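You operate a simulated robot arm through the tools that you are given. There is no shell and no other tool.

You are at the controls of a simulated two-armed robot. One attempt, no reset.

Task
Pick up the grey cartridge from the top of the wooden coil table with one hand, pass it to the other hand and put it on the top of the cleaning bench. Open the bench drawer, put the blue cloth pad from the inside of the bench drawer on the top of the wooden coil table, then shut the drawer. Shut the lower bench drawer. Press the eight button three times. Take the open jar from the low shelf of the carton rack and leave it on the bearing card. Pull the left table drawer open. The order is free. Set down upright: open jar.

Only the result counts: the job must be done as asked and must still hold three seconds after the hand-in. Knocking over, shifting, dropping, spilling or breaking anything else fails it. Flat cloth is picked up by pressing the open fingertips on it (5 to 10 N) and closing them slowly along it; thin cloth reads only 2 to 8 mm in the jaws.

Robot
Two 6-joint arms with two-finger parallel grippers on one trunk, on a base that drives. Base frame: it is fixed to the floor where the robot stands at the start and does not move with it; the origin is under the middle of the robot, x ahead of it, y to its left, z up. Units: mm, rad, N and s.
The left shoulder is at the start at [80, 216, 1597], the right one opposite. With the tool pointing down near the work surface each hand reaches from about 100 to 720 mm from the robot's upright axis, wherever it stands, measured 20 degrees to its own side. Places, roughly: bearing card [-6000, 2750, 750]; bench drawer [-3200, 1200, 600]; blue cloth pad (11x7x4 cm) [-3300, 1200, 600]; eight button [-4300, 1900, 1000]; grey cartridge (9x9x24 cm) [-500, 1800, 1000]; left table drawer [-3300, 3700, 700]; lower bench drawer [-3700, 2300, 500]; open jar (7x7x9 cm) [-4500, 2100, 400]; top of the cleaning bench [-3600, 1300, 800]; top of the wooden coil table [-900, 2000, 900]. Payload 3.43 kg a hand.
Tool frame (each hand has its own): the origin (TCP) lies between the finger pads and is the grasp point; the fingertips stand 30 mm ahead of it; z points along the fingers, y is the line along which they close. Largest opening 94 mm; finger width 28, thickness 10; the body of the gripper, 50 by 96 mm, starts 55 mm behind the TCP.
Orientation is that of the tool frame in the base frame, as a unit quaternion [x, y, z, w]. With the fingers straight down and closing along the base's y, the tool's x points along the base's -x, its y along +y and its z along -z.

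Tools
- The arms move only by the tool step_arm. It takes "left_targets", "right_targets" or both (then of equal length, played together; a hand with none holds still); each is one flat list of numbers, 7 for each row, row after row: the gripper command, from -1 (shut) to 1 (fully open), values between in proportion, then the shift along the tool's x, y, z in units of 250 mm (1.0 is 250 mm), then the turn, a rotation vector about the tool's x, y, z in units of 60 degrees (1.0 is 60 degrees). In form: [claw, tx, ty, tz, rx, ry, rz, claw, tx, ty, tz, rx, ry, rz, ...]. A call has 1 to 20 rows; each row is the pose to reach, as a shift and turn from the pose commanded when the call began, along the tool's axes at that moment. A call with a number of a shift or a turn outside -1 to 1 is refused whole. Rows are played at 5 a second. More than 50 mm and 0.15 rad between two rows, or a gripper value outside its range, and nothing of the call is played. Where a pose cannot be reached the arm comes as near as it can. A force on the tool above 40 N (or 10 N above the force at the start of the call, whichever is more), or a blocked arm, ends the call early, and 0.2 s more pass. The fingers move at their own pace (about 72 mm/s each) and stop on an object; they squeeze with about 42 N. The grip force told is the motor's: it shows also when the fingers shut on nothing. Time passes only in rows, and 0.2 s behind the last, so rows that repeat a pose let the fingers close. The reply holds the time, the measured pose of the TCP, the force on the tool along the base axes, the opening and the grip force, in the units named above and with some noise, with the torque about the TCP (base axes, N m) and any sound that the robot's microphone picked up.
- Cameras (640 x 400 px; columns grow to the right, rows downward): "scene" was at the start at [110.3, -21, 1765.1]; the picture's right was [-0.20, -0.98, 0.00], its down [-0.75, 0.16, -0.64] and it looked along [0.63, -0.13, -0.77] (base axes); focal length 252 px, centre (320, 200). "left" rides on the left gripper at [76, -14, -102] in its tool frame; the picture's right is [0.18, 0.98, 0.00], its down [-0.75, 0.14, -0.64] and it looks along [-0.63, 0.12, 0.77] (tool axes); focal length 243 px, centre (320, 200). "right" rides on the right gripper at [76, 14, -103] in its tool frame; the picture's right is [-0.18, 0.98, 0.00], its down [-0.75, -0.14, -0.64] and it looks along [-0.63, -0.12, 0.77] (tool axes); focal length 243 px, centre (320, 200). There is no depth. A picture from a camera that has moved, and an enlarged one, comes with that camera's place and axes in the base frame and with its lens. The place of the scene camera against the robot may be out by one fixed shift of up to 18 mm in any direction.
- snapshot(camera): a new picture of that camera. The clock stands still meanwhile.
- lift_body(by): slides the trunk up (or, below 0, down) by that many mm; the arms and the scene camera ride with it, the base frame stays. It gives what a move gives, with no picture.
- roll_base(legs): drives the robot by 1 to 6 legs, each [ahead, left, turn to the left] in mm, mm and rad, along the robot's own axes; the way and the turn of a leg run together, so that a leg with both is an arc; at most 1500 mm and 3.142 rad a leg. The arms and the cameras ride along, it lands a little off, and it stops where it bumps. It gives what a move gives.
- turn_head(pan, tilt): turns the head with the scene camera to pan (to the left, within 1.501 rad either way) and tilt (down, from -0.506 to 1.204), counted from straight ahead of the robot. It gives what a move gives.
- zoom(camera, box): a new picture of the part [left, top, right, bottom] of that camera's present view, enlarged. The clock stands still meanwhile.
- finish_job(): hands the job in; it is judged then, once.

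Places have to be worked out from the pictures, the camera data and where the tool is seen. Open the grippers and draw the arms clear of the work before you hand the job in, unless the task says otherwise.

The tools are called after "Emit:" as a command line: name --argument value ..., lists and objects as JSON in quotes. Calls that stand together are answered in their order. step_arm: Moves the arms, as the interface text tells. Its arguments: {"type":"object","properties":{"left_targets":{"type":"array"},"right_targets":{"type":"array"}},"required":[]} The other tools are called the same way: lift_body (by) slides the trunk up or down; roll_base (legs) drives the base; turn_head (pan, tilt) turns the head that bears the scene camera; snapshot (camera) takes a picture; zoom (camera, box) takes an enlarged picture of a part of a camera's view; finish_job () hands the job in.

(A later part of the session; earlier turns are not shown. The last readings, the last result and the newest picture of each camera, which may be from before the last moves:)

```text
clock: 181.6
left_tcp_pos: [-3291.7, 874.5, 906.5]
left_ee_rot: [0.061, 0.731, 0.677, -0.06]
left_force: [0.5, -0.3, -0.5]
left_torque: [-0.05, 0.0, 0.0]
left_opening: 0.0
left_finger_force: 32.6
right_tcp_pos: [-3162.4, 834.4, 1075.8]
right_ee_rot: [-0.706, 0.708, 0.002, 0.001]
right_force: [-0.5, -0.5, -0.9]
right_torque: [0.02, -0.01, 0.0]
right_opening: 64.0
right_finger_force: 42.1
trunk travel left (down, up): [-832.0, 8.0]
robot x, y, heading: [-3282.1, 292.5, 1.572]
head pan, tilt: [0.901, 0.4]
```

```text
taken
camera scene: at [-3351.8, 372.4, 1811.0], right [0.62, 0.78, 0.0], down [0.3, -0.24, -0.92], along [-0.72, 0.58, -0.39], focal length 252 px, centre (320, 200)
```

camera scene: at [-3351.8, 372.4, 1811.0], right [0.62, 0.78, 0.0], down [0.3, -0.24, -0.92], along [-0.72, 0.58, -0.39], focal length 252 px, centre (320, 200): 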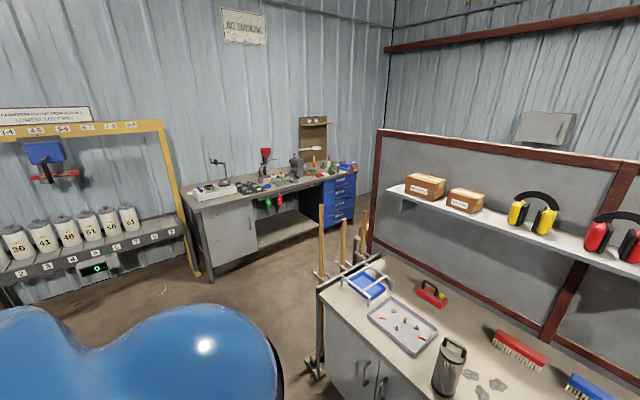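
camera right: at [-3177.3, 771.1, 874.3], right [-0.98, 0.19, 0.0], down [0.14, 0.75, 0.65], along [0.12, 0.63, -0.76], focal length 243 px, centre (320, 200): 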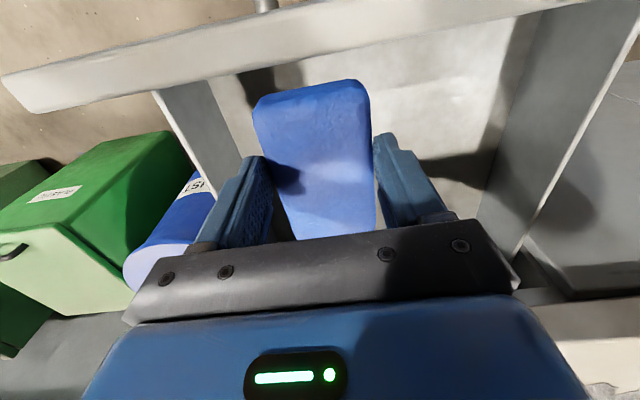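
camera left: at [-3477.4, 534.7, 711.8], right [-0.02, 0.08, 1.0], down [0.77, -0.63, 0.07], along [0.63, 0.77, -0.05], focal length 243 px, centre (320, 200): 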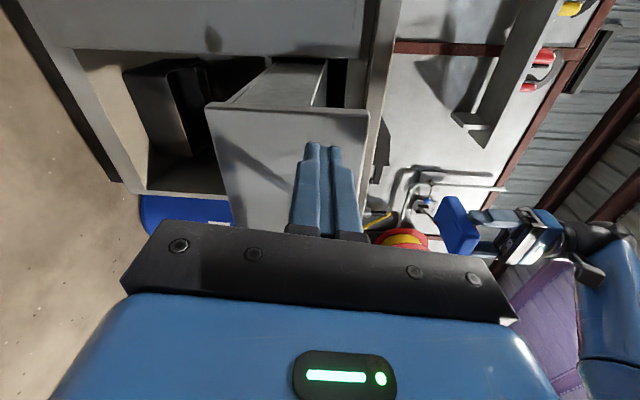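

There is a wide passage at x≈-5000 between the partition's west end (x≈-4370) and the far bench (x≈-5900). I drive west sideways, then go north through it.

Emit:
roll_base --legs '[[-120, 0, 0], [0, 1490, 0], [0, 230, 0]]'

Emit:
turn_head --pan 0.0 --tilt 0.4

Emit:
snapshot --camera "scene"

```text
clock: 191.2
left_tcp_pos: [-5016.3, 735.0, 906.1]
left_ee_rot: [0.053, 0.732, 0.676, -0.069]
left_force: [0.7, 0.6, -0.7]
left_torque: [-0.02, -0.01, -0.01]
left_opening: 0.1
left_finger_force: 33.2
right_tcp_pos: [-4886.6, 698.0, 1076.2]
right_ee_rot: [0.714, -0.7, -0.003, 0.001]
right_force: [-0.3, 0.8, -0.5]
right_torque: [-0.01, 0.03, 0.01]
right_opening: 63.8
right_finger_force: 41.8
trunk travel left (down, up): [-832.0, 8.0]
robot x, y, heading: [-5001.6, 151.8, 1.589]
head pan, tilt: [0.901, 0.4]
```

```text
clock: 192.4
left_tcp_pos: [-5020.2, 735.1, 906.5]
left_ee_rot: [0.053, 0.731, 0.677, -0.068]
left_force: [-0.3, 0.8, 0.9]
left_torque: [0.02, 0.0, 0.01]
left_opening: 0.0
left_finger_force: 32.8
right_tcp_pos: [-4891.5, 697.7, 1076.4]
right_ee_rot: [0.714, -0.7, -0.002, -0.001]
right_force: [0.2, -0.3, -1.2]
right_torque: [0.01, 0.03, 0.04]
right_opening: 63.9
right_finger_force: 41.4
trunk travel left (down, up): [-832.0, 8.0]
robot x, y, heading: [-5001.4, 153.1, 1.589]
head pan, tilt: [0.0, 0.4]
```

```text
taken
camera scene: at [-4996.1, 268.5, 1811.0], right [1.0, 0.02, 0.0], down [0.01, -0.39, -0.92], along [-0.02, 0.92, -0.39], focal length 252 px, centre (320, 200)
```

scene: 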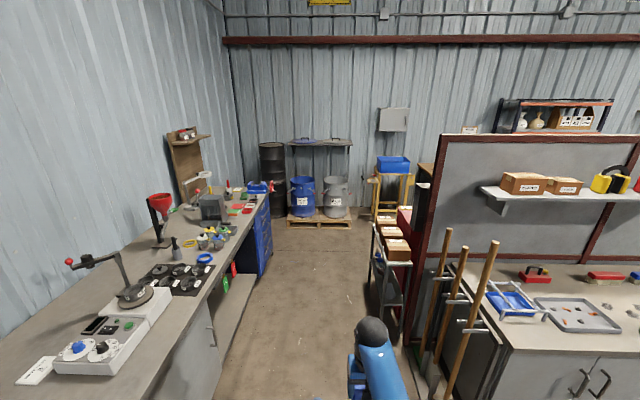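

The carton rack stands at the partition's end (x≈-4510, y≈2100). I drive ahead 1000 mm keeping to x≈-5080 and look at it.

Emit:
roll_base --legs '[[1000, 60, -0.02]]'

Emit:
turn_head --pan -0.6 --tilt 0.55

Emit:
snapshot --camera "scene"

Emit:
turn_head --pan 0.5 --tilt 0.55

Emit:
snapshot --camera "scene"

```text
clock: 197.6
left_tcp_pos: [-5063.5, 1730.2, 907.8]
left_ee_rot: [0.063, 0.73, 0.678, -0.056]
left_force: [0.7, -0.4, -0.8]
left_torque: [0.01, -0.01, 0.03]
left_opening: 0.0
left_finger_force: 32.8
right_tcp_pos: [-4935.7, 1689.3, 1077.9]
right_ee_rot: [-0.702, 0.712, 0.001, 0.001]
right_force: [-0.1, -0.4, -0.8]
right_torque: [-0.01, -0.01, -0.03]
right_opening: 63.9
right_finger_force: 42.1
trunk travel left (down, up): [-832.0, 8.0]
robot x, y, heading: [-5062.7, 1142.9, 1.558]
head pan, tilt: [0.0, 0.4]
```

```text
clock: 198.6
left_tcp_pos: [-5062.7, 1732.1, 906.1]
left_ee_rot: [0.065, 0.73, 0.678, -0.056]
left_force: [-0.7, -0.1, -0.4]
left_torque: [0.03, 0.03, -0.01]
left_opening: 0.1
left_finger_force: 33.1
right_tcp_pos: [-4935.5, 1690.2, 1075.7]
right_ee_rot: [-0.703, 0.712, 0.001, 0.001]
right_force: [0.8, 0.5, 0.2]
right_torque: [0.0, 0.01, 0.03]
right_opening: 64.1
right_finger_force: 42.2
trunk travel left (down, up): [-832.0, 8.0]
robot x, y, heading: [-5061.7, 1143.9, 1.557]
head pan, tilt: [-0.6, 0.55]
```

```text
taken
camera scene: at [-5005.1, 1245.5, 1797.3], right [0.82, -0.58, 0.0], down [-0.3, -0.43, -0.85], along [0.49, 0.7, -0.52], focal length 252 px, centre (320, 200)
```

scene: 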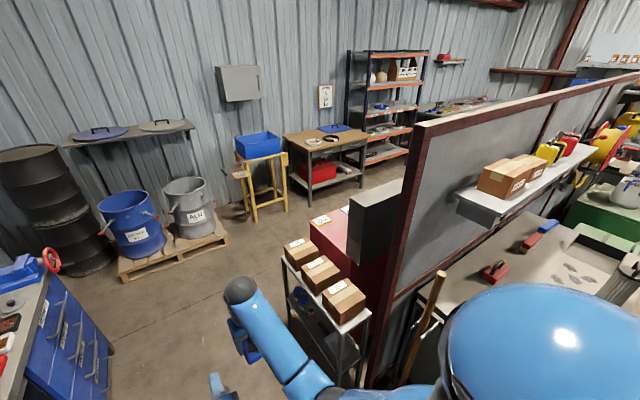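

```text
clock: 199.9
left_tcp_pos: [-5062.8, 1731.6, 906.8]
left_ee_rot: [0.064, 0.731, 0.677, -0.056]
left_force: [0.1, 0.0, 0.6]
left_torque: [-0.01, -0.04, -0.02]
left_opening: 0.0
left_finger_force: 33.2
right_tcp_pos: [-4935.1, 1690.1, 1076.1]
right_ee_rot: [-0.702, 0.712, 0.001, 0.001]
right_force: [0.1, 0.3, 0.1]
right_torque: [-0.01, 0.0, 0.02]
right_opening: 63.6
right_finger_force: 41.9
trunk travel left (down, up): [-832.0, 8.0]
robot x, y, heading: [-5061.5, 1147.1, 1.562]
head pan, tilt: [0.499, 0.55]
```

```text
taken
camera scene: at [-5098.8, 1251.1, 1797.3], right [0.88, 0.47, 0.0], down [0.24, -0.46, -0.85], along [-0.4, 0.75, -0.52], focal length 252 px, centre (320, 200)
```

scene: 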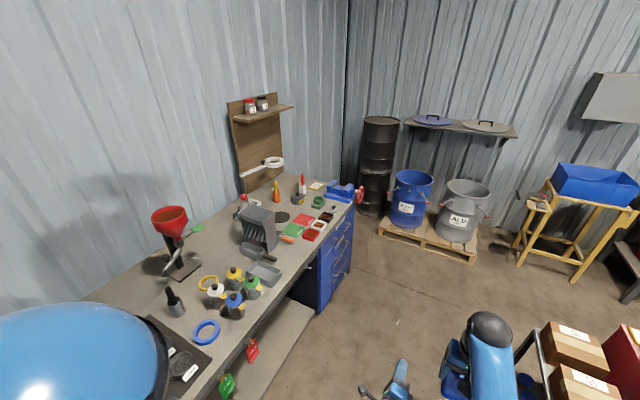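

I zoom on the far bench's right end to look for the bearing card, and at the carton rack.

Emit:
zoom --camera "scene" --box '[230, 160, 390, 260]'

Emit:
turn_head --pan -0.8 --tilt 0.7

Emit:
snapshot --camera "scene"

```text
4.00 times, centred on (310, 210) of scene
camera zoom: at [-5098.8, 1251.1, 1797.3], right [0.88, 0.47, 0.0], down [0.24, -0.46, -0.85], along [-0.4, 0.75, -0.52], focal length 1007 px, centre (360, 160)
```

zoom: 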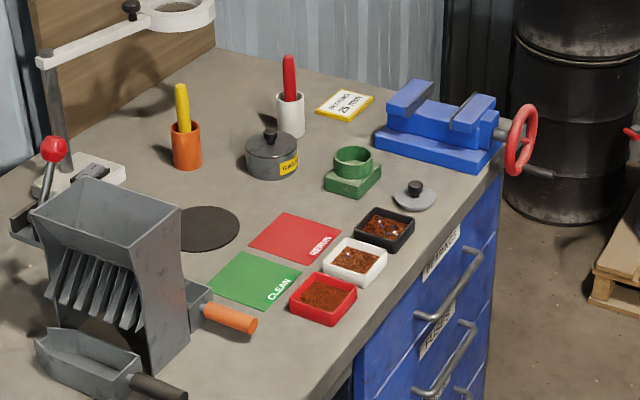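

```text
clock: 201.4
left_tcp_pos: [-5063.3, 1731.0, 906.7]
left_ee_rot: [0.064, 0.73, 0.678, -0.056]
left_force: [-0.1, 0.0, 0.3]
left_torque: [-0.02, -0.04, -0.02]
left_opening: 0.0
left_finger_force: 33.5
right_tcp_pos: [-4935.6, 1689.0, 1077.4]
right_ee_rot: [-0.702, 0.712, 0.001, 0.001]
right_force: [-0.6, 0.0, -0.6]
right_torque: [0.01, -0.02, -0.05]
right_opening: 63.6
right_finger_force: 42.4
trunk travel left (down, up): [-832.0, 8.0]
robot x, y, heading: [-5061.3, 1147.6, 1.557]
head pan, tilt: [-0.799, 0.7]
```

```text
taken
camera scene: at [-4995.2, 1229.9, 1784.2], right [0.69, -0.73, 0.0], down [-0.47, -0.44, -0.76], along [0.56, 0.53, -0.64], focal length 252 px, centre (320, 200)
```

scene: 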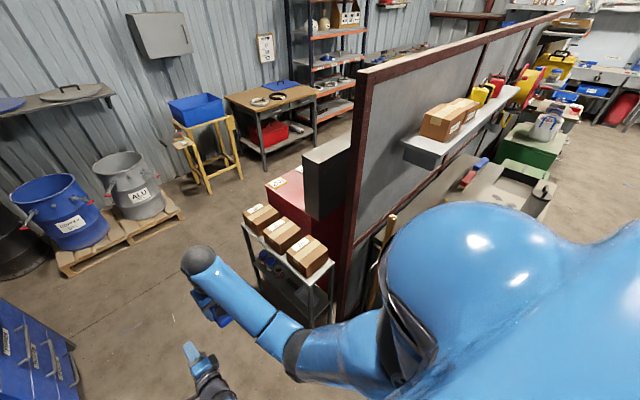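

The yellow-bordered card near the blue vise reads "BEARINGS" — that is the bearing card, around (-5990, 2800). I drive north to y≈2450 and look back at the rack, red cabinet and aisle.

Emit:
roll_base --legs '[[1300, 0, 0]]'

Emit:
turn_head --pan -1.5 --tilt 0.6

Emit:
snapshot --camera "scene"

```text
clock: 207.8
left_tcp_pos: [-5041.0, 3020.6, 906.5]
left_ee_rot: [0.065, 0.731, 0.677, -0.055]
left_force: [0.7, -0.5, 0.0]
left_torque: [0.03, 0.06, -0.02]
left_opening: 0.0
left_finger_force: 33.2
right_tcp_pos: [-4914.9, 2978.4, 1077.6]
right_ee_rot: [-0.701, 0.713, 0.001, 0.001]
right_force: [0.1, 0.1, -1.6]
right_torque: [0.0, -0.01, 0.01]
right_opening: 64.1
right_finger_force: 41.8
trunk travel left (down, up): [-832.0, 8.0]
robot x, y, heading: [-5041.0, 2437.4, 1.554]
head pan, tilt: [-0.799, 0.7]
```

```text
clock: 208.9
left_tcp_pos: [-5041.2, 3021.2, 906.0]
left_ee_rot: [0.065, 0.731, 0.677, -0.055]
left_force: [1.0, -0.2, -0.2]
left_torque: [-0.01, -0.05, -0.02]
left_opening: 0.1
left_finger_force: 33.6
right_tcp_pos: [-4914.6, 2980.7, 1076.3]
right_ee_rot: [-0.702, 0.712, 0.001, 0.001]
right_force: [0.0, -0.3, -0.8]
right_torque: [-0.02, 0.03, 0.02]
right_opening: 63.7
right_finger_force: 41.7
trunk travel left (down, up): [-832.0, 8.0]
robot x, y, heading: [-5039.5, 2436.5, 1.554]
head pan, tilt: [-1.499, 0.6]
```

```text
taken
camera scene: at [-4949.0, 2466.7, 1792.8], right [0.06, -1.0, 0.0], down [-0.56, -0.03, -0.82], along [0.82, 0.05, -0.57], focal length 252 px, centre (320, 200)
```

scene: 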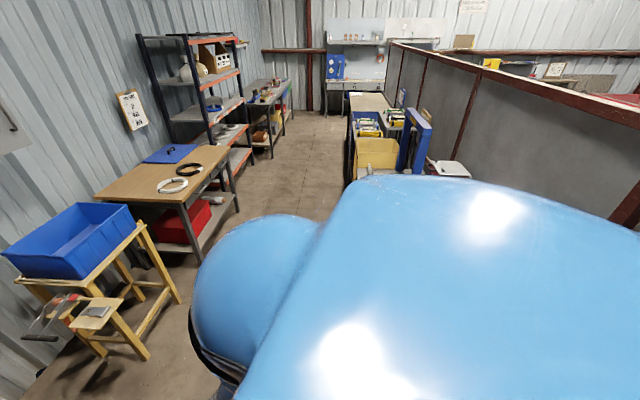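

My own body blocks that view. I move a bit north-west and turn to face +x.

Emit:
roll_base --legs '[[300, 120, 0], [0, 0, -1.55]]'

Emit:
turn_head --pan -0.5 --tilt 0.55

Emit:
snapshot --camera "scene"

```text
clock: 214.9
left_tcp_pos: [-4573.2, 2746.9, 906.7]
left_ee_rot: [0.56, 0.474, 0.52, 0.437]
left_force: [0.2, -0.5, -0.3]
left_torque: [0.0, 0.02, 0.0]
left_opening: 0.0
left_finger_force: 33.3
right_tcp_pos: [-4612.3, 2619.9, 1076.5]
right_ee_rot: [0.003, 1.0, 0.0, 0.002]
right_force: [-0.9, -0.2, -1.1]
right_torque: [-0.02, -0.01, -0.02]
right_opening: 63.8
right_finger_force: 41.3
trunk travel left (down, up): [-832.0, 8.0]
robot x, y, heading: [-5159.0, 2740.2, -0.007]
head pan, tilt: [-1.499, 0.6]
```

```text
clock: 216.2
left_tcp_pos: [-4573.8, 2746.5, 906.0]
left_ee_rot: [0.56, 0.474, 0.521, 0.437]
left_force: [0.8, 0.4, -0.3]
left_torque: [-0.02, -0.01, 0.0]
left_opening: 0.1
left_finger_force: 32.9
right_tcp_pos: [-4613.6, 2617.9, 1075.8]
right_ee_rot: [0.003, 1.0, 0.0, 0.002]
right_force: [0.4, -0.2, -1.0]
right_torque: [0.04, 0.04, -0.03]
right_opening: 63.8
right_finger_force: 41.4
trunk travel left (down, up): [-832.0, 8.0]
robot x, y, heading: [-5156.9, 2739.1, -0.004]
head pan, tilt: [-0.499, 0.55]
```

```text
taken
camera scene: at [-5044.0, 2691.0, 1797.3], right [-0.48, -0.88, 0.0], down [-0.46, 0.25, -0.85], along [0.75, -0.41, -0.52], focal length 252 px, centre (320, 200)
```

scene: 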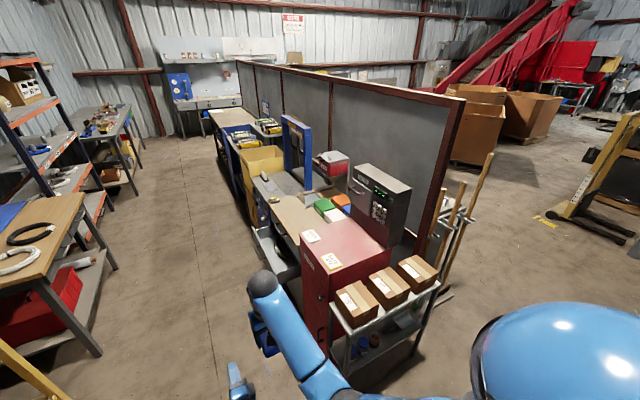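

I see the control panel with display and buttons behind the red cabinet, and the carton rack in front. I zoom on both.

Emit:
zoom --camera "scene" --box '[330, 150, 430, 250]'

Emit:
zoom --camera "scene" --box '[230, 150, 470, 400]'

```text
4.00 times, centred on (380, 200) of scene
camera zoom: at [-5044.0, 2691.0, 1797.3], right [-0.48, -0.88, 0.0], down [-0.46, 0.25, -0.85], along [0.75, -0.41, -0.52], focal length 1007 px, centre (80, 200)
```

zoom: 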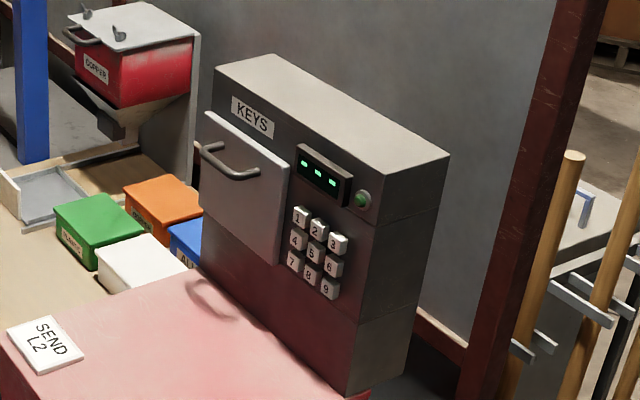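

```text
1.60 times, centred on (350, 275) of scene
camera zoom: at [-5044.0, 2691.0, 1797.3], right [-0.48, -0.88, 0.0], down [-0.46, 0.25, -0.85], along [0.75, -0.41, -0.52], focal length 403 px, centre (272, 80)
```

zoom: 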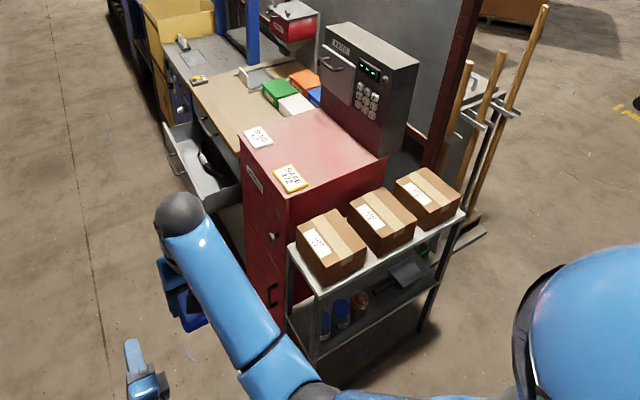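

The keypad (KEYS cabinet) faces +y above the red cabinet; button 8 is bottom-middle, near (-4260, 1920, ~1030). The lower bench drawer stands open beside it. I raise the left hand and drive to stand north of the keypad.

Emit:
step_arm --left_targets '[-1, 0, 0.1, 0, 0, 0, 0, -1, 0, 0.2, 0, 0, 0, 0, -1, 0, 0.3, 0, 0, 0, 0, -1, 0, 0.4, 0, 0, 0, 0, -1, 0, 0.52, 0, 0, 0, 0]'

Emit:
roll_base --legs '[[900, 60, 0]]'

Emit:
turn_head --pan -1.2 --tilt 0.6

Emit:
snapshot --camera "scene"

```text
clock: 217.3
left_tcp_pos: [-4560.4, 2722.2, 1034.7]
left_ee_rot: [0.562, 0.474, 0.52, 0.435]
left_force: [0.4, -0.4, -0.6]
left_torque: [0.01, -0.01, 0.05]
left_opening: 0.0
left_finger_force: 33.4
left hand out of reach, approached as far as the arm can: row 1, 2
right_tcp_pos: [-4610.6, 2617.2, 1075.4]
right_ee_rot: [0.003, 1.0, 0.001, 0.0]
right_force: [-0.1, -0.1, -0.3]
right_torque: [-0.02, 0.03, -0.01]
right_opening: 63.9
right_finger_force: 42.0
trunk travel left (down, up): [-832.0, 8.0]
robot x, y, heading: [-5156.5, 2740.8, 0.001]
head pan, tilt: [-0.499, 0.55]
```

```text
clock: 222.2
left_tcp_pos: [-3639.2, 2783.3, 1035.8]
left_ee_rot: [0.56, 0.474, 0.521, 0.436]
left_force: [0.2, -0.3, 0.5]
left_torque: [0.02, 0.0, 0.01]
left_opening: 0.0
left_finger_force: 32.9
right_tcp_pos: [-3691.0, 2675.3, 1077.6]
right_ee_rot: [0.002, 1.0, 0.0, 0.002]
right_force: [-0.8, 0.1, -0.1]
right_torque: [-0.02, 0.02, 0.01]
right_opening: 63.6
right_finger_force: 42.3
trunk travel left (down, up): [-832.0, 8.0]
robot x, y, heading: [-4236.9, 2795.3, -0.006]
head pan, tilt: [-0.499, 0.55]
```

```text
clock: 223.3
left_tcp_pos: [-3638.0, 2783.2, 1033.2]
left_ee_rot: [0.559, 0.474, 0.521, 0.436]
left_force: [-0.1, 0.2, 0.2]
left_torque: [0.01, 0.03, 0.0]
left_opening: 0.1
left_finger_force: 33.3
right_tcp_pos: [-3689.1, 2676.6, 1076.3]
right_ee_rot: [0.002, 1.0, 0.001, 0.003]
right_force: [-0.6, -0.2, 0.3]
right_torque: [-0.01, -0.01, -0.01]
right_opening: 63.8
right_finger_force: 42.0
trunk travel left (down, up): [-832.0, 8.0]
robot x, y, heading: [-4232.8, 2798.0, -0.007]
head pan, tilt: [-1.201, 0.6]
```

```text
taken
camera scene: at [-4166.9, 2709.1, 1792.8], right [-0.93, -0.36, 0.0], down [-0.2, 0.53, -0.82], along [0.3, -0.77, -0.57], focal length 252 px, centre (320, 200)
```

scene: 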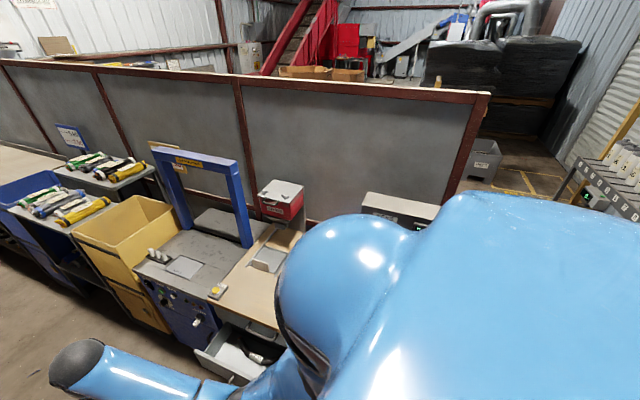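

I turn right to face the keypad wall (-y).

Emit:
roll_base --legs '[[0, 0, -1.57]]'

Emit:
turn_head --pan 0.0 --tilt 0.7

Emit:
snapshot --camera "scene"

```text
clock: 227.4
left_tcp_pos: [-4236.1, 2200.5, 1035.5]
left_ee_rot: [0.731, -0.053, 0.065, 0.677]
left_force: [0.8, -0.2, -0.1]
left_torque: [0.0, 0.02, -0.01]
left_opening: 0.0
left_finger_force: 33.1
right_tcp_pos: [-4342.8, 2250.1, 1077.2]
right_ee_rot: [0.701, 0.714, -0.002, 0.002]
right_force: [-0.2, -0.1, -1.4]
right_torque: [0.01, -0.03, -0.01]
right_opening: 63.7
right_finger_force: 41.7
trunk travel left (down, up): [-832.0, 8.0]
robot x, y, heading: [-4233.1, 2795.0, -1.553]
head pan, tilt: [-1.201, 0.6]
```

```text
clock: 228.8
left_tcp_pos: [-4235.3, 2201.5, 1034.2]
left_ee_rot: [0.731, -0.053, 0.066, 0.677]
left_force: [-0.5, -0.4, -0.2]
left_torque: [0.02, 0.01, 0.01]
left_opening: 0.0
left_finger_force: 32.9
right_tcp_pos: [-4344.6, 2250.0, 1076.2]
right_ee_rot: [0.701, 0.713, -0.002, 0.001]
right_force: [-0.5, -1.1, -1.1]
right_torque: [0.0, 0.0, 0.0]
right_opening: 63.6
right_finger_force: 42.4
trunk travel left (down, up): [-832.0, 8.0]
robot x, y, heading: [-4231.7, 2799.9, -1.553]
head pan, tilt: [0.0, 0.7]
```

```text
taken
camera scene: at [-4227.3, 2676.4, 1784.2], right [-1.0, -0.02, 0.0], down [-0.01, 0.64, -0.76], along [0.01, -0.76, -0.64], focal length 252 px, centre (320, 200)
```

scene: 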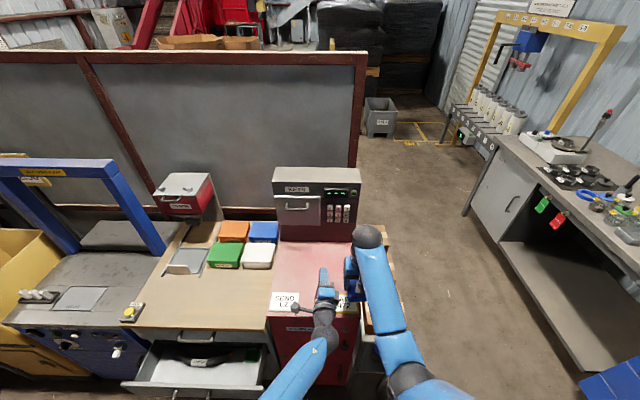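

I zoom on the keypad for coordinates.

Emit:
zoom --camera "scene" --box '[260, 150, 388, 230]'

Emit:
snapshot --camera "left"

```text
5.00 times, centred on (324, 190) of scene
camera zoom: at [-4227.3, 2676.4, 1784.2], right [-1.0, -0.02, 0.0], down [-0.01, 0.64, -0.76], along [0.01, -0.76, -0.64], focal length 1258 px, centre (300, 250)
```

zoom: 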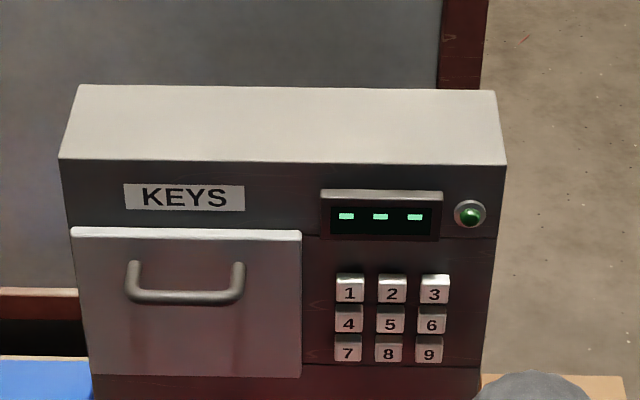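

```text
taken
camera left: at [-4162.1, 2306.9, 1042.4], right [0.02, -0.08, 1.0], down [-0.78, 0.62, 0.06], along [-0.62, -0.78, -0.05], focal length 243 px, centre (320, 200)
```

left: 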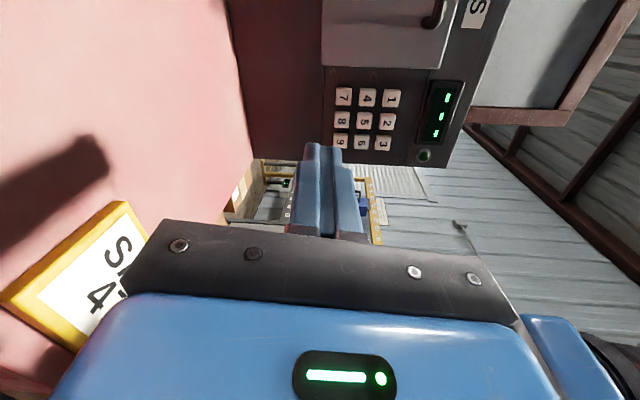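

Triangulated button 8 near x≈-4292, z≈1050, y≈1945. I drive the base 100 mm closer, then level the left tool and align with it.

Emit:
roll_base --legs '[[100, 0, -0.015]]'

Emit:
step_arm --left_targets '[-1, -0.06, 0.035, 0, -0.018, -0.005, -0.04, -1, -0.11, 0.07, 0, -0.036, -0.009, -0.08, -1, -0.17, 0.11, 0, -0.054, -0.014, -0.12, -1, -0.225, 0.145, 0, -0.072, -0.018, -0.16]'

Emit:
snapshot --camera "left"

Emit:
snapshot --camera "scene"

```text
clock: 230.0
left_tcp_pos: [-4245.7, 2110.1, 1037.8]
left_ee_rot: [0.728, -0.059, 0.061, 0.68]
left_force: [0.4, 1.3, 0.1]
left_torque: [0.02, 0.02, -0.01]
left_opening: 0.0
left_finger_force: 33.1
right_tcp_pos: [-4351.8, 2161.9, 1079.9]
right_ee_rot: [0.707, 0.707, -0.003, 0.004]
right_force: [1.1, 0.8, 0.0]
right_torque: [-0.05, 0.03, 0.02]
right_opening: 63.7
right_finger_force: 41.7
trunk travel left (down, up): [-832.0, 8.0]
robot x, y, heading: [-4235.8, 2703.8, -1.569]
head pan, tilt: [0.0, 0.7]
```

```text
clock: 230.7
left_tcp_pos: [-4267.8, 2106.8, 1042.6]
left_ee_rot: [0.723, -0.03, 0.036, 0.689]
left_force: [3.9, 2.1, 1.0]
left_torque: [0.01, 0.09, -0.32]
left_opening: 0.0
left_finger_force: 32.8
right_tcp_pos: [-4356.7, 2157.7, 1079.5]
right_ee_rot: [0.71, 0.704, -0.005, -0.001]
right_force: [-4.0, -1.5, -1.2]
right_torque: [-0.07, 0.07, -0.03]
right_opening: 63.9
right_finger_force: 41.9
trunk travel left (down, up): [-832.0, 8.0]
robot x, y, heading: [-4234.1, 2702.5, -1.571]
head pan, tilt: [0.0, 0.7]
stopped in row 3 (left hand): the force on the tool passed its limit at 49 N (the readings are from after the stop); the commanded pose is now the measured one
```

```text
taken
camera left: at [-4192.3, 2211.6, 1041.3], right [0.09, -0.05, 0.99], down [-0.77, 0.63, 0.1], along [-0.63, -0.78, 0.02], focal length 243 px, centre (320, 200)
```

left: 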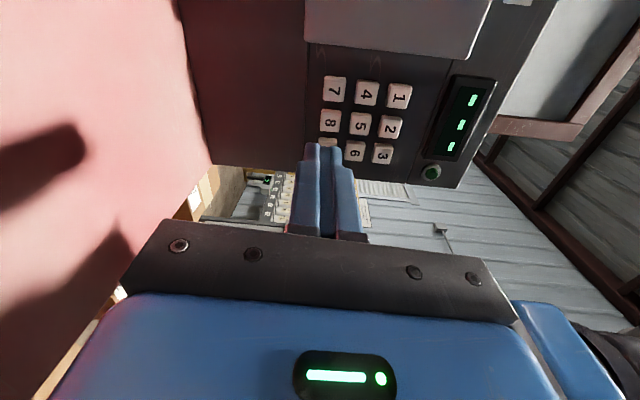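

```text
taken
camera scene: at [-4228.9, 2584.4, 1784.7], right [-1.0, 0.0, 0.0], down [0.0, 0.64, -0.77], along [0.0, -0.77, -0.64], focal length 252 px, centre (320, 200)
```

scene: 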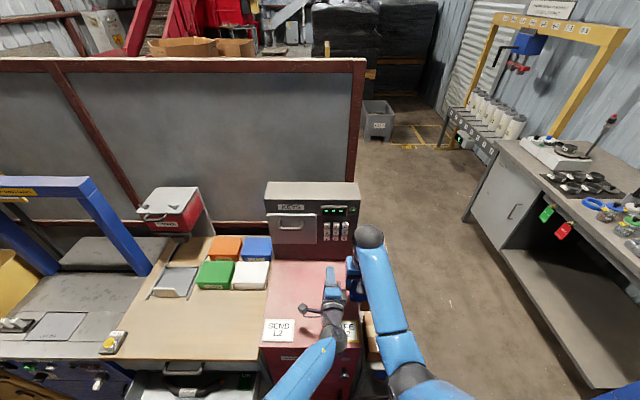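

The left gripper touched the right one. I part them, then shift the base 140 mm to the right so the left hand works on its own side (cartons below are at z≈832, well clear).

Emit:
step_arm --left_targets '[-1, 0.05, 0, 0, 0, 0, 0, -1, 0.12, 0, 0, 0, 0, 0]'

Emit:
roll_base --legs '[[0, -140, 0]]'

Emit:
snapshot --camera "scene"

```text
clock: 231.2
left_tcp_pos: [-4236.4, 2104.8, 1042.9]
left_ee_rot: [0.723, -0.029, 0.036, 0.689]
left_force: [0.1, -0.4, 0.3]
left_torque: [0.02, -0.01, 0.01]
left_opening: 0.0
left_finger_force: 32.8
right_tcp_pos: [-4355.7, 2155.2, 1078.6]
right_ee_rot: [0.71, 0.704, -0.004, -0.002]
right_force: [-0.3, 0.5, -0.5]
right_torque: [-0.01, -0.01, -0.01]
right_opening: 63.9
right_finger_force: 41.6
trunk travel left (down, up): [-832.0, 8.0]
robot x, y, heading: [-4233.7, 2701.1, -1.569]
head pan, tilt: [0.0, 0.7]
```

```text
clock: 232.6
left_tcp_pos: [-4374.8, 2102.5, 1042.5]
left_ee_rot: [0.724, -0.03, 0.036, 0.688]
left_force: [0.1, 0.9, -0.4]
left_torque: [-0.02, 0.01, -0.03]
left_opening: 0.0
left_finger_force: 32.9
right_tcp_pos: [-4494.6, 2152.7, 1079.1]
right_ee_rot: [0.709, 0.705, -0.005, -0.004]
right_force: [-0.2, -0.4, -0.3]
right_torque: [0.05, 0.03, 0.05]
right_opening: 63.5
right_finger_force: 42.3
trunk travel left (down, up): [-832.0, 8.0]
robot x, y, heading: [-4376.3, 2696.5, -1.571]
head pan, tilt: [0.0, 0.7]
```

```text
taken
camera scene: at [-4364.1, 2578.3, 1784.2], right [-1.0, 0.0, 0.0], down [0.0, 0.64, -0.76], along [0.0, -0.76, -0.64], focal length 252 px, centre (320, 200)
```

scene: 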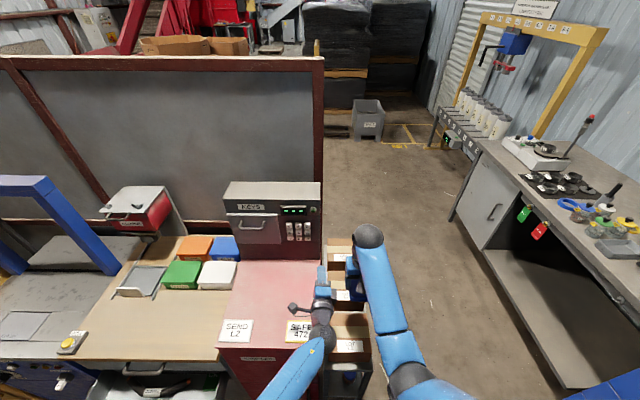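

I level the left tool and move it in line with button 8.

Emit:
step_arm --left_targets '[-1, 0.16, 0, 0, -0.024, -0.004, -0.044, -1, 0.33, 0, 0, -0.049, -0.008, -0.089, -1, 0.33, 0, 0, -0.049, -0.008, -0.089]'

Emit:
snapshot --camera "left"

Emit:
zoom --camera "scene" --box '[220, 170, 380, 270]'

```text
clock: 233.4
left_tcp_pos: [-4297.9, 2103.4, 1050.0]
left_ee_rot: [0.707, -0.001, 0.001, 0.708]
left_force: [-0.6, 0.5, 0.3]
left_torque: [0.01, -0.03, 0.03]
left_opening: 0.0
left_finger_force: 33.2
right_tcp_pos: [-4498.3, 2152.8, 1077.5]
right_ee_rot: [0.709, 0.705, -0.004, -0.002]
right_force: [-0.6, 0.2, 0.2]
right_torque: [0.01, -0.02, 0.0]
right_opening: 63.7
right_finger_force: 42.2
trunk travel left (down, up): [-832.0, 8.0]
robot x, y, heading: [-4371.1, 2701.3, -1.568]
head pan, tilt: [0.0, 0.7]
```

```text
taken
camera left: at [-4223.2, 2207.0, 1037.1], right [0.18, 0.0, 0.98], down [-0.75, 0.64, 0.14], along [-0.63, -0.77, 0.12], focal length 243 px, centre (320, 200)
```

left: 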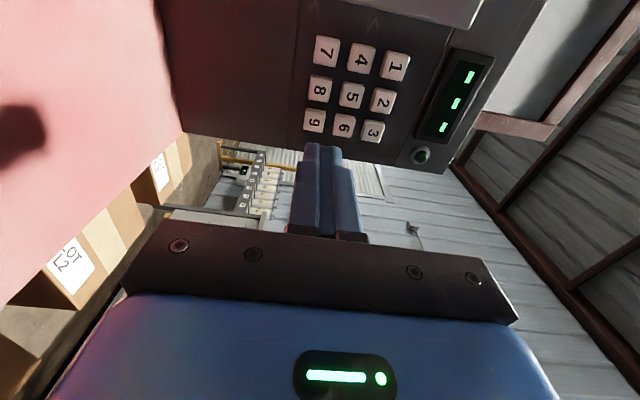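

```text
4.00 times, centred on (300, 220) of scene
camera zoom: at [-4371.0, 2577.9, 1784.2], right [-1.0, 0.0, 0.0], down [0.0, 0.64, -0.76], along [0.0, -0.76, -0.64], focal length 1007 px, centre (400, 120)
```

zoom: 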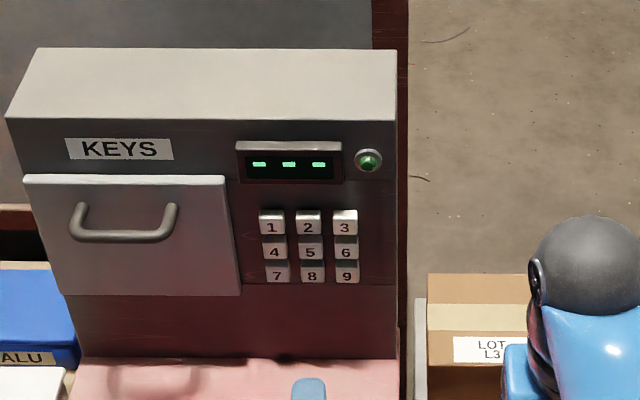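

Button 8 lies at x≈-4292, z≈1050. I align by 6 mm and advance to about 15 mm before the keys.

Emit:
step_arm --left_targets '[-1, 0.026, 0, 0, 0, 0, 0, -1, 0.026, 0, 0.15, 0, 0, 0, -1, 0.026, 0, 0.3, 0, 0, 0, -1, 0.026, 0, 0.4, 0, 0, 0]'

Emit:
snapshot --camera "left"

Emit:
zoom --camera "scene" --box '[250, 190, 350, 270]'

```text
clock: 234.4
left_tcp_pos: [-4289.0, 2000.3, 1050.2]
left_ee_rot: [0.707, 0.0, 0.001, 0.707]
left_force: [-0.8, 0.4, 0.3]
left_torque: [0.02, -0.01, 0.02]
left_opening: 0.1
left_finger_force: 32.7
right_tcp_pos: [-4498.0, 2152.8, 1077.2]
right_ee_rot: [0.71, 0.705, -0.003, -0.003]
right_force: [0.3, 0.1, -1.1]
right_torque: [-0.02, 0.0, 0.03]
right_opening: 64.0
right_finger_force: 41.9
trunk travel left (down, up): [-832.0, 8.0]
robot x, y, heading: [-4375.1, 2692.5, -1.565]
head pan, tilt: [0.0, 0.7]
```

```text
taken
camera left: at [-4214.0, 2105.3, 1036.5], right [0.18, 0.0, 0.98], down [-0.75, 0.64, 0.14], along [-0.63, -0.77, 0.12], focal length 243 px, centre (320, 200)
```

left: 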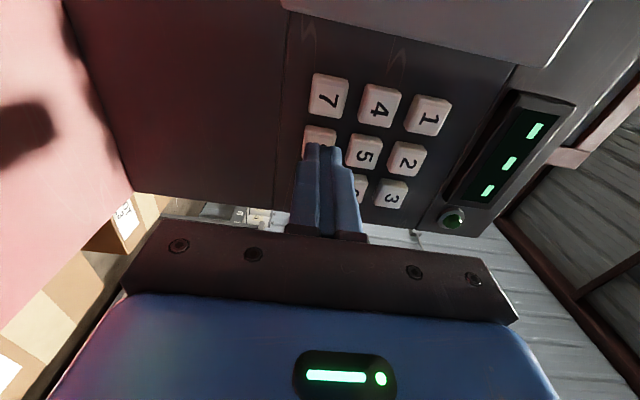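

```text
5.00 times, centred on (300, 230) of scene
camera zoom: at [-4370.0, 2577.0, 1784.1], right [-1.0, 0.0, 0.0], down [0.0, 0.64, -0.76], along [0.0, -0.76, -0.64], focal length 1258 px, centre (420, 50)
```

zoom: 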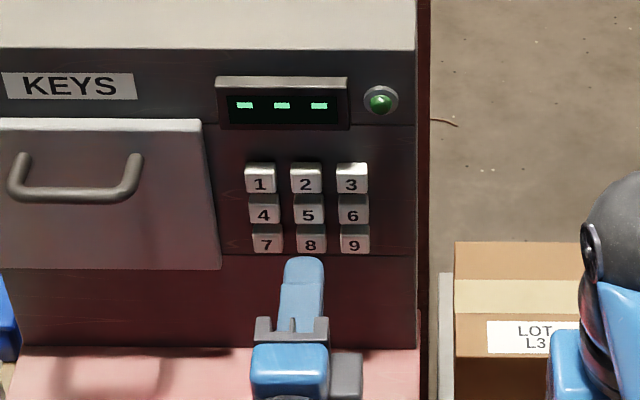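

The tip is centred on button 8. I press forward in 3 mm steps and watch force and sound.

Emit:
step_arm --left_targets '[-1, 0, 0, 0.012, 0, 0, 0, -1, 0, 0, 0.024, 0, 0, 0, -1, 0, 0, 0.036, 0, 0, 0, -1, 0, 0, 0.048, 0, 0, 0]'

Emit:
snapshot --camera "left"

```text
clock: 235.4
left_tcp_pos: [-4289.7, 1991.1, 1050.9]
left_ee_rot: [0.707, 0.001, 0.0, 0.707]
left_force: [0.1, -1.0, 0.5]
left_torque: [-0.02, 0.0, -0.02]
left_opening: 0.2
left_finger_force: 33.0
right_tcp_pos: [-4497.8, 2152.8, 1077.1]
right_ee_rot: [0.709, 0.705, -0.005, -0.002]
right_force: [0.2, -0.1, -0.5]
right_torque: [-0.02, 0.0, 0.02]
right_opening: 63.8
right_finger_force: 41.9
trunk travel left (down, up): [-832.0, 8.0]
robot x, y, heading: [-4376.4, 2699.6, -1.568]
head pan, tilt: [0.0, 0.7]
```

```text
taken
camera left: at [-4214.7, 2095.0, 1037.3], right [0.18, 0.0, 0.98], down [-0.75, 0.64, 0.14], along [-0.63, -0.77, 0.12], focal length 243 px, centre (320, 200)
```

left: 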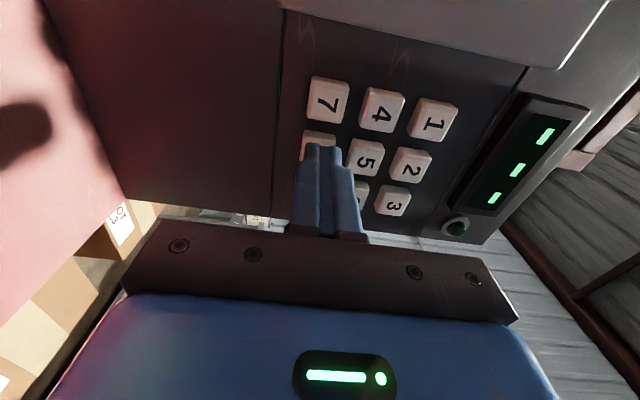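

No contact yet; continue in 3 mm steps.

Emit:
step_arm --left_targets '[-1, 0, 0, 0.012, 0, 0, 0, -1, 0, 0, 0.024, 0, 0, 0, -1, 0, 0, 0.036, 0, 0, 0, -1, 0, 0, 0.048, 0, 0, 0]'

Emit:
snapshot --camera "left"

```text
clock: 236.4
left_tcp_pos: [-4290.0, 1979.6, 1052.0]
left_ee_rot: [0.707, 0.0, 0.001, 0.707]
left_force: [0.5, 1.8, -0.6]
left_torque: [-0.02, 0.01, -0.02]
left_opening: 0.1
left_finger_force: 33.3
right_tcp_pos: [-4497.3, 2153.7, 1076.4]
right_ee_rot: [0.71, 0.704, -0.004, -0.003]
right_force: [1.0, 0.4, -1.4]
right_torque: [-0.01, -0.02, 0.02]
right_opening: 63.7
right_finger_force: 42.4
trunk travel left (down, up): [-832.0, 8.0]
robot x, y, heading: [-4371.6, 2698.9, -1.57]
head pan, tilt: [0.0, 0.7]
heard: click
```

```text
taken
camera left: at [-4214.9, 2083.3, 1037.5], right [0.18, 0.0, 0.98], down [-0.75, 0.64, 0.14], along [-0.63, -0.77, 0.12], focal length 243 px, centre (320, 200)
```

left: 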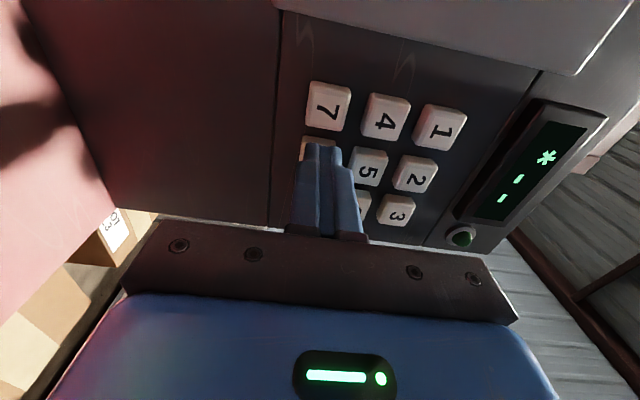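

Click heard and the display shows one "*". I release by 16 mm and press again to the same depth.

Emit:
step_arm --left_targets '[-1, 0, 0, -0.03, 0, 0, 0, -1, 0, 0, -0.065, 0, 0, 0, -1, 0, 0, -0.065, 0, 0, 0, -1, 0, 0, -0.03, 0, 0, 0, -1, 0, 0, -0.012, 0, 0, 0, -1, 0, 0, 0, 0, 0, 0]'

Emit:
snapshot --camera "left"

```text
clock: 237.8
left_tcp_pos: [-4290.0, 1978.6, 1051.7]
left_ee_rot: [0.707, 0.0, 0.0, 0.708]
left_force: [-0.6, 1.7, -0.9]
left_torque: [0.06, 0.01, -0.03]
left_opening: 0.0
left_finger_force: 32.9
right_tcp_pos: [-4497.1, 2154.7, 1078.8]
right_ee_rot: [0.71, 0.705, -0.003, -0.002]
right_force: [-0.5, 0.2, -1.1]
right_torque: [0.03, 0.01, 0.02]
right_opening: 63.9
right_finger_force: 42.3
trunk travel left (down, up): [-832.0, 8.0]
robot x, y, heading: [-4371.9, 2696.6, -1.566]
head pan, tilt: [0.0, 0.7]
```

```text
taken
camera left: at [-4214.9, 2083.4, 1038.0], right [0.18, 0.0, 0.98], down [-0.75, 0.64, 0.14], along [-0.63, -0.77, 0.12], focal length 243 px, centre (320, 200)
```

left: 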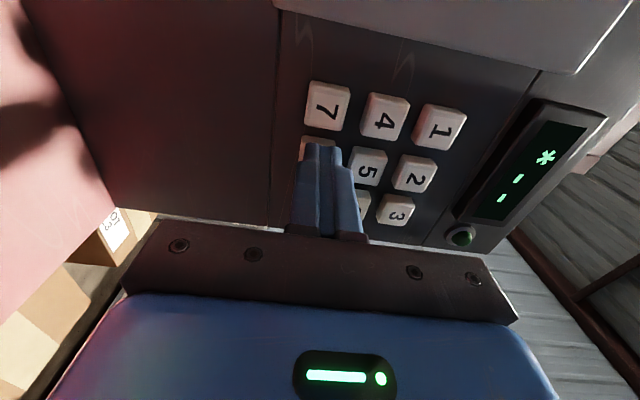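

No second click yet, display unchanged. I go 2 mm deeper.

Emit:
step_arm --left_targets '[-1, 0, 0, 0.005, 0, 0, 0, -1, 0, 0, 0.01, 0, 0, 0]'

Emit:
zoom --camera "left" --box '[440, 80, 640, 260]'

```text
clock: 238.4
left_tcp_pos: [-4289.6, 1976.5, 1051.4]
left_ee_rot: [0.707, 0.0, 0.001, 0.707]
left_force: [-0.5, 3.7, -0.5]
left_torque: [0.04, -0.02, -0.09]
left_opening: 0.0
left_finger_force: 32.7
right_tcp_pos: [-4497.1, 2154.3, 1077.8]
right_ee_rot: [0.709, 0.705, -0.004, -0.001]
right_force: [-0.2, 0.0, 0.0]
right_torque: [0.04, 0.01, 0.03]
right_opening: 63.7
right_finger_force: 42.4
trunk travel left (down, up): [-832.0, 8.0]
robot x, y, heading: [-4372.5, 2699.5, -1.572]
head pan, tilt: [0.0, 0.7]
heard: click
```

```text
2.22 times, centred on (540, 170) of left
camera zoom: at [-4214.9, 2080.9, 1038.0], right [0.18, 0.0, 0.98], down [-0.75, 0.64, 0.14], along [-0.63, -0.77, 0.12], focal length 539 px, centre (-169, 267)
```

zoom: 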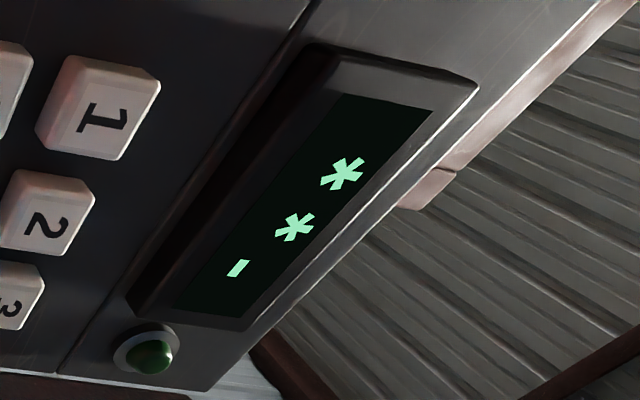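

Second click, two stars. I release and press a third time in two stages.

Emit:
step_arm --left_targets '[-1, 0, 0, -0.035, 0, 0, 0, -1, 0, 0, -0.075, 0, 0, 0, -1, 0, 0, -0.075, 0, 0, 0]'

Emit:
step_arm --left_targets '[-1, 0, 0, 0.035, 0, 0, 0, -1, 0, 0, 0.06, 0, 0, 0, -1, 0, 0, 0.07, 0, 0, 0, -1, 0, 0, 0.076, 0, 0, 0]'

Emit:
zoom --camera "left" --box '[440, 80, 640, 260]'

```text
clock: 239.2
left_tcp_pos: [-4288.8, 1993.8, 1051.2]
left_ee_rot: [0.707, 0.0, 0.001, 0.707]
left_force: [0.4, 0.1, -0.1]
left_torque: [0.03, -0.02, 0.02]
left_opening: 0.2
left_finger_force: 32.7
right_tcp_pos: [-4497.0, 2153.7, 1077.2]
right_ee_rot: [0.71, 0.704, -0.003, -0.002]
right_force: [-0.2, 0.5, -0.3]
right_torque: [-0.02, 0.0, -0.02]
right_opening: 63.6
right_finger_force: 42.6
trunk travel left (down, up): [-832.0, 8.0]
robot x, y, heading: [-4373.3, 2699.9, -1.57]
head pan, tilt: [0.0, 0.7]
```

```text
clock: 240.2
left_tcp_pos: [-4289.1, 1977.7, 1051.0]
left_ee_rot: [0.707, -0.001, 0.0, 0.707]
left_force: [-0.4, 4.0, -1.7]
left_torque: [0.06, -0.02, -0.03]
left_opening: 0.2
left_finger_force: 33.3
right_tcp_pos: [-4498.0, 2153.1, 1077.6]
right_ee_rot: [0.71, 0.705, -0.003, -0.002]
right_force: [0.2, -0.1, -0.2]
right_torque: [0.06, 0.0, 0.01]
right_opening: 63.8
right_finger_force: 42.7
trunk travel left (down, up): [-832.0, 8.0]
robot x, y, heading: [-4374.8, 2699.7, -1.57]
head pan, tilt: [0.0, 0.7]
heard: click
```

```text
2.22 times, centred on (540, 170) of left
camera zoom: at [-4214.6, 2081.1, 1037.4], right [0.18, 0.0, 0.98], down [-0.75, 0.64, 0.14], along [-0.63, -0.77, 0.12], focal length 539 px, centre (-169, 267)
```

zoom: 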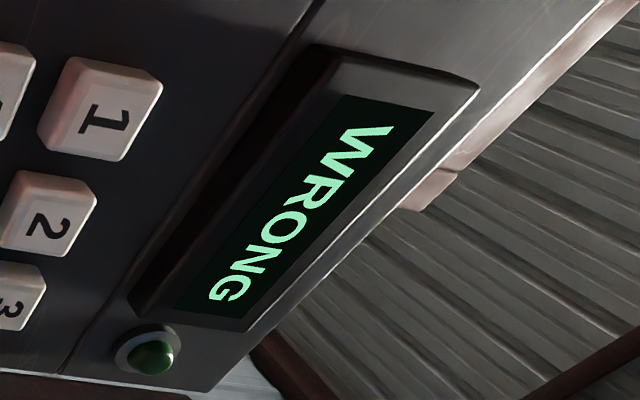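

Third click; the display shows WRONG after three keys (just the code's verdict), so eight was pressed three times. I retract the left hand and back off toward the lower bench drawer.

Emit:
step_arm --left_targets '[-1, 0, 0, -0.1, 0, 0, 0, -1, 0, 0, -0.3, 0, 0, 0, -1, 0, 0, -0.5, 0, 0, 0]'

Emit:
roll_base --legs '[[-300, 0, 0], [0, 500, 0]]'

Emit:
turn_head --pan 0.1 --tilt 0.8

Emit:
snapshot --camera "scene"

```text
clock: 241.0
left_tcp_pos: [-4289.7, 2104.0, 1052.7]
left_ee_rot: [0.706, 0.0, 0.001, 0.708]
left_force: [0.1, 0.2, 0.0]
left_torque: [0.02, -0.01, -0.03]
left_opening: 0.0
left_finger_force: 33.0
right_tcp_pos: [-4496.4, 2156.6, 1078.5]
right_ee_rot: [0.709, 0.705, -0.005, -0.001]
right_force: [-0.6, 0.7, -0.6]
right_torque: [-0.01, 0.0, -0.02]
right_opening: 63.7
right_finger_force: 42.5
trunk travel left (down, up): [-832.0, 8.0]
robot x, y, heading: [-4374.5, 2698.1, -1.567]
head pan, tilt: [0.0, 0.7]
```

```text
clock: 245.6
left_tcp_pos: [-3788.2, 2408.3, 1051.7]
left_ee_rot: [0.707, 0.0, 0.0, 0.707]
left_force: [0.3, 0.2, 0.2]
left_torque: [0.01, 0.0, 0.03]
left_opening: 0.2
left_finger_force: 33.1
right_tcp_pos: [-3997.1, 2459.0, 1077.6]
right_ee_rot: [0.71, 0.704, -0.003, -0.002]
right_force: [0.1, -0.7, -0.8]
right_torque: [0.0, 0.01, 0.0]
right_opening: 63.6
right_finger_force: 42.2
trunk travel left (down, up): [-832.0, 8.0]
robot x, y, heading: [-3871.4, 3003.5, -1.575]
head pan, tilt: [0.0, 0.7]
```

```text
clock: 246.3
left_tcp_pos: [-3787.5, 2407.8, 1051.5]
left_ee_rot: [0.707, -0.001, -0.001, 0.707]
left_force: [0.1, 0.0, 0.0]
left_torque: [0.01, 0.03, 0.02]
left_opening: 0.0
left_finger_force: 33.1
right_tcp_pos: [-3996.1, 2458.8, 1077.3]
right_ee_rot: [0.71, 0.704, -0.002, -0.002]
right_force: [-0.8, 0.1, -0.1]
right_torque: [0.0, 0.02, 0.0]
right_opening: 63.7
right_finger_force: 42.1
trunk travel left (down, up): [-832.0, 8.0]
robot x, y, heading: [-3871.5, 3002.3, -1.569]
head pan, tilt: [0.099, 0.799]
```

```text
taken
camera scene: at [-3860.4, 2888.2, 1775.9], right [-0.99, -0.1, 0.0], down [-0.07, 0.71, -0.7], along [0.07, -0.69, -0.72], focal length 252 px, centre (320, 200)
```

scene: 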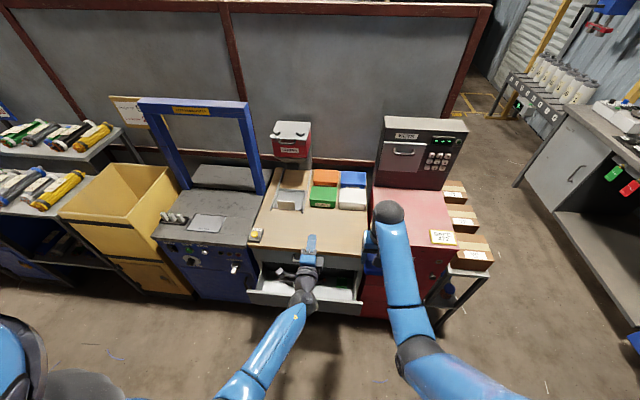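

The open lower drawer is right in front. I zoom to measure it.

Emit:
zoom --camera "scene" --box '[225, 230, 385, 330]'

```text
4.00 times, centred on (305, 280) of scene
camera zoom: at [-3860.4, 2888.2, 1775.9], right [-0.99, -0.1, 0.0], down [-0.07, 0.71, -0.7], along [0.07, -0.69, -0.72], focal length 1007 px, centre (380, -120)
```

zoom: 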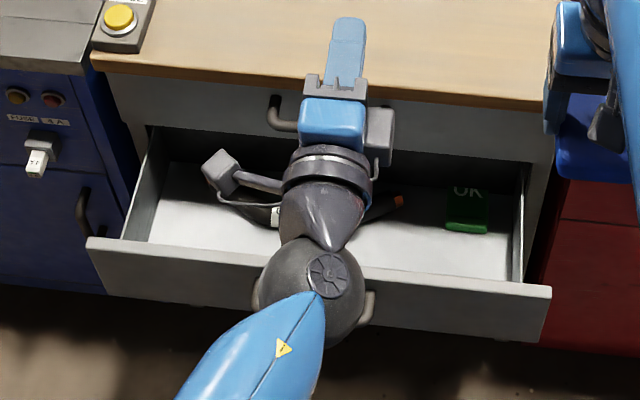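

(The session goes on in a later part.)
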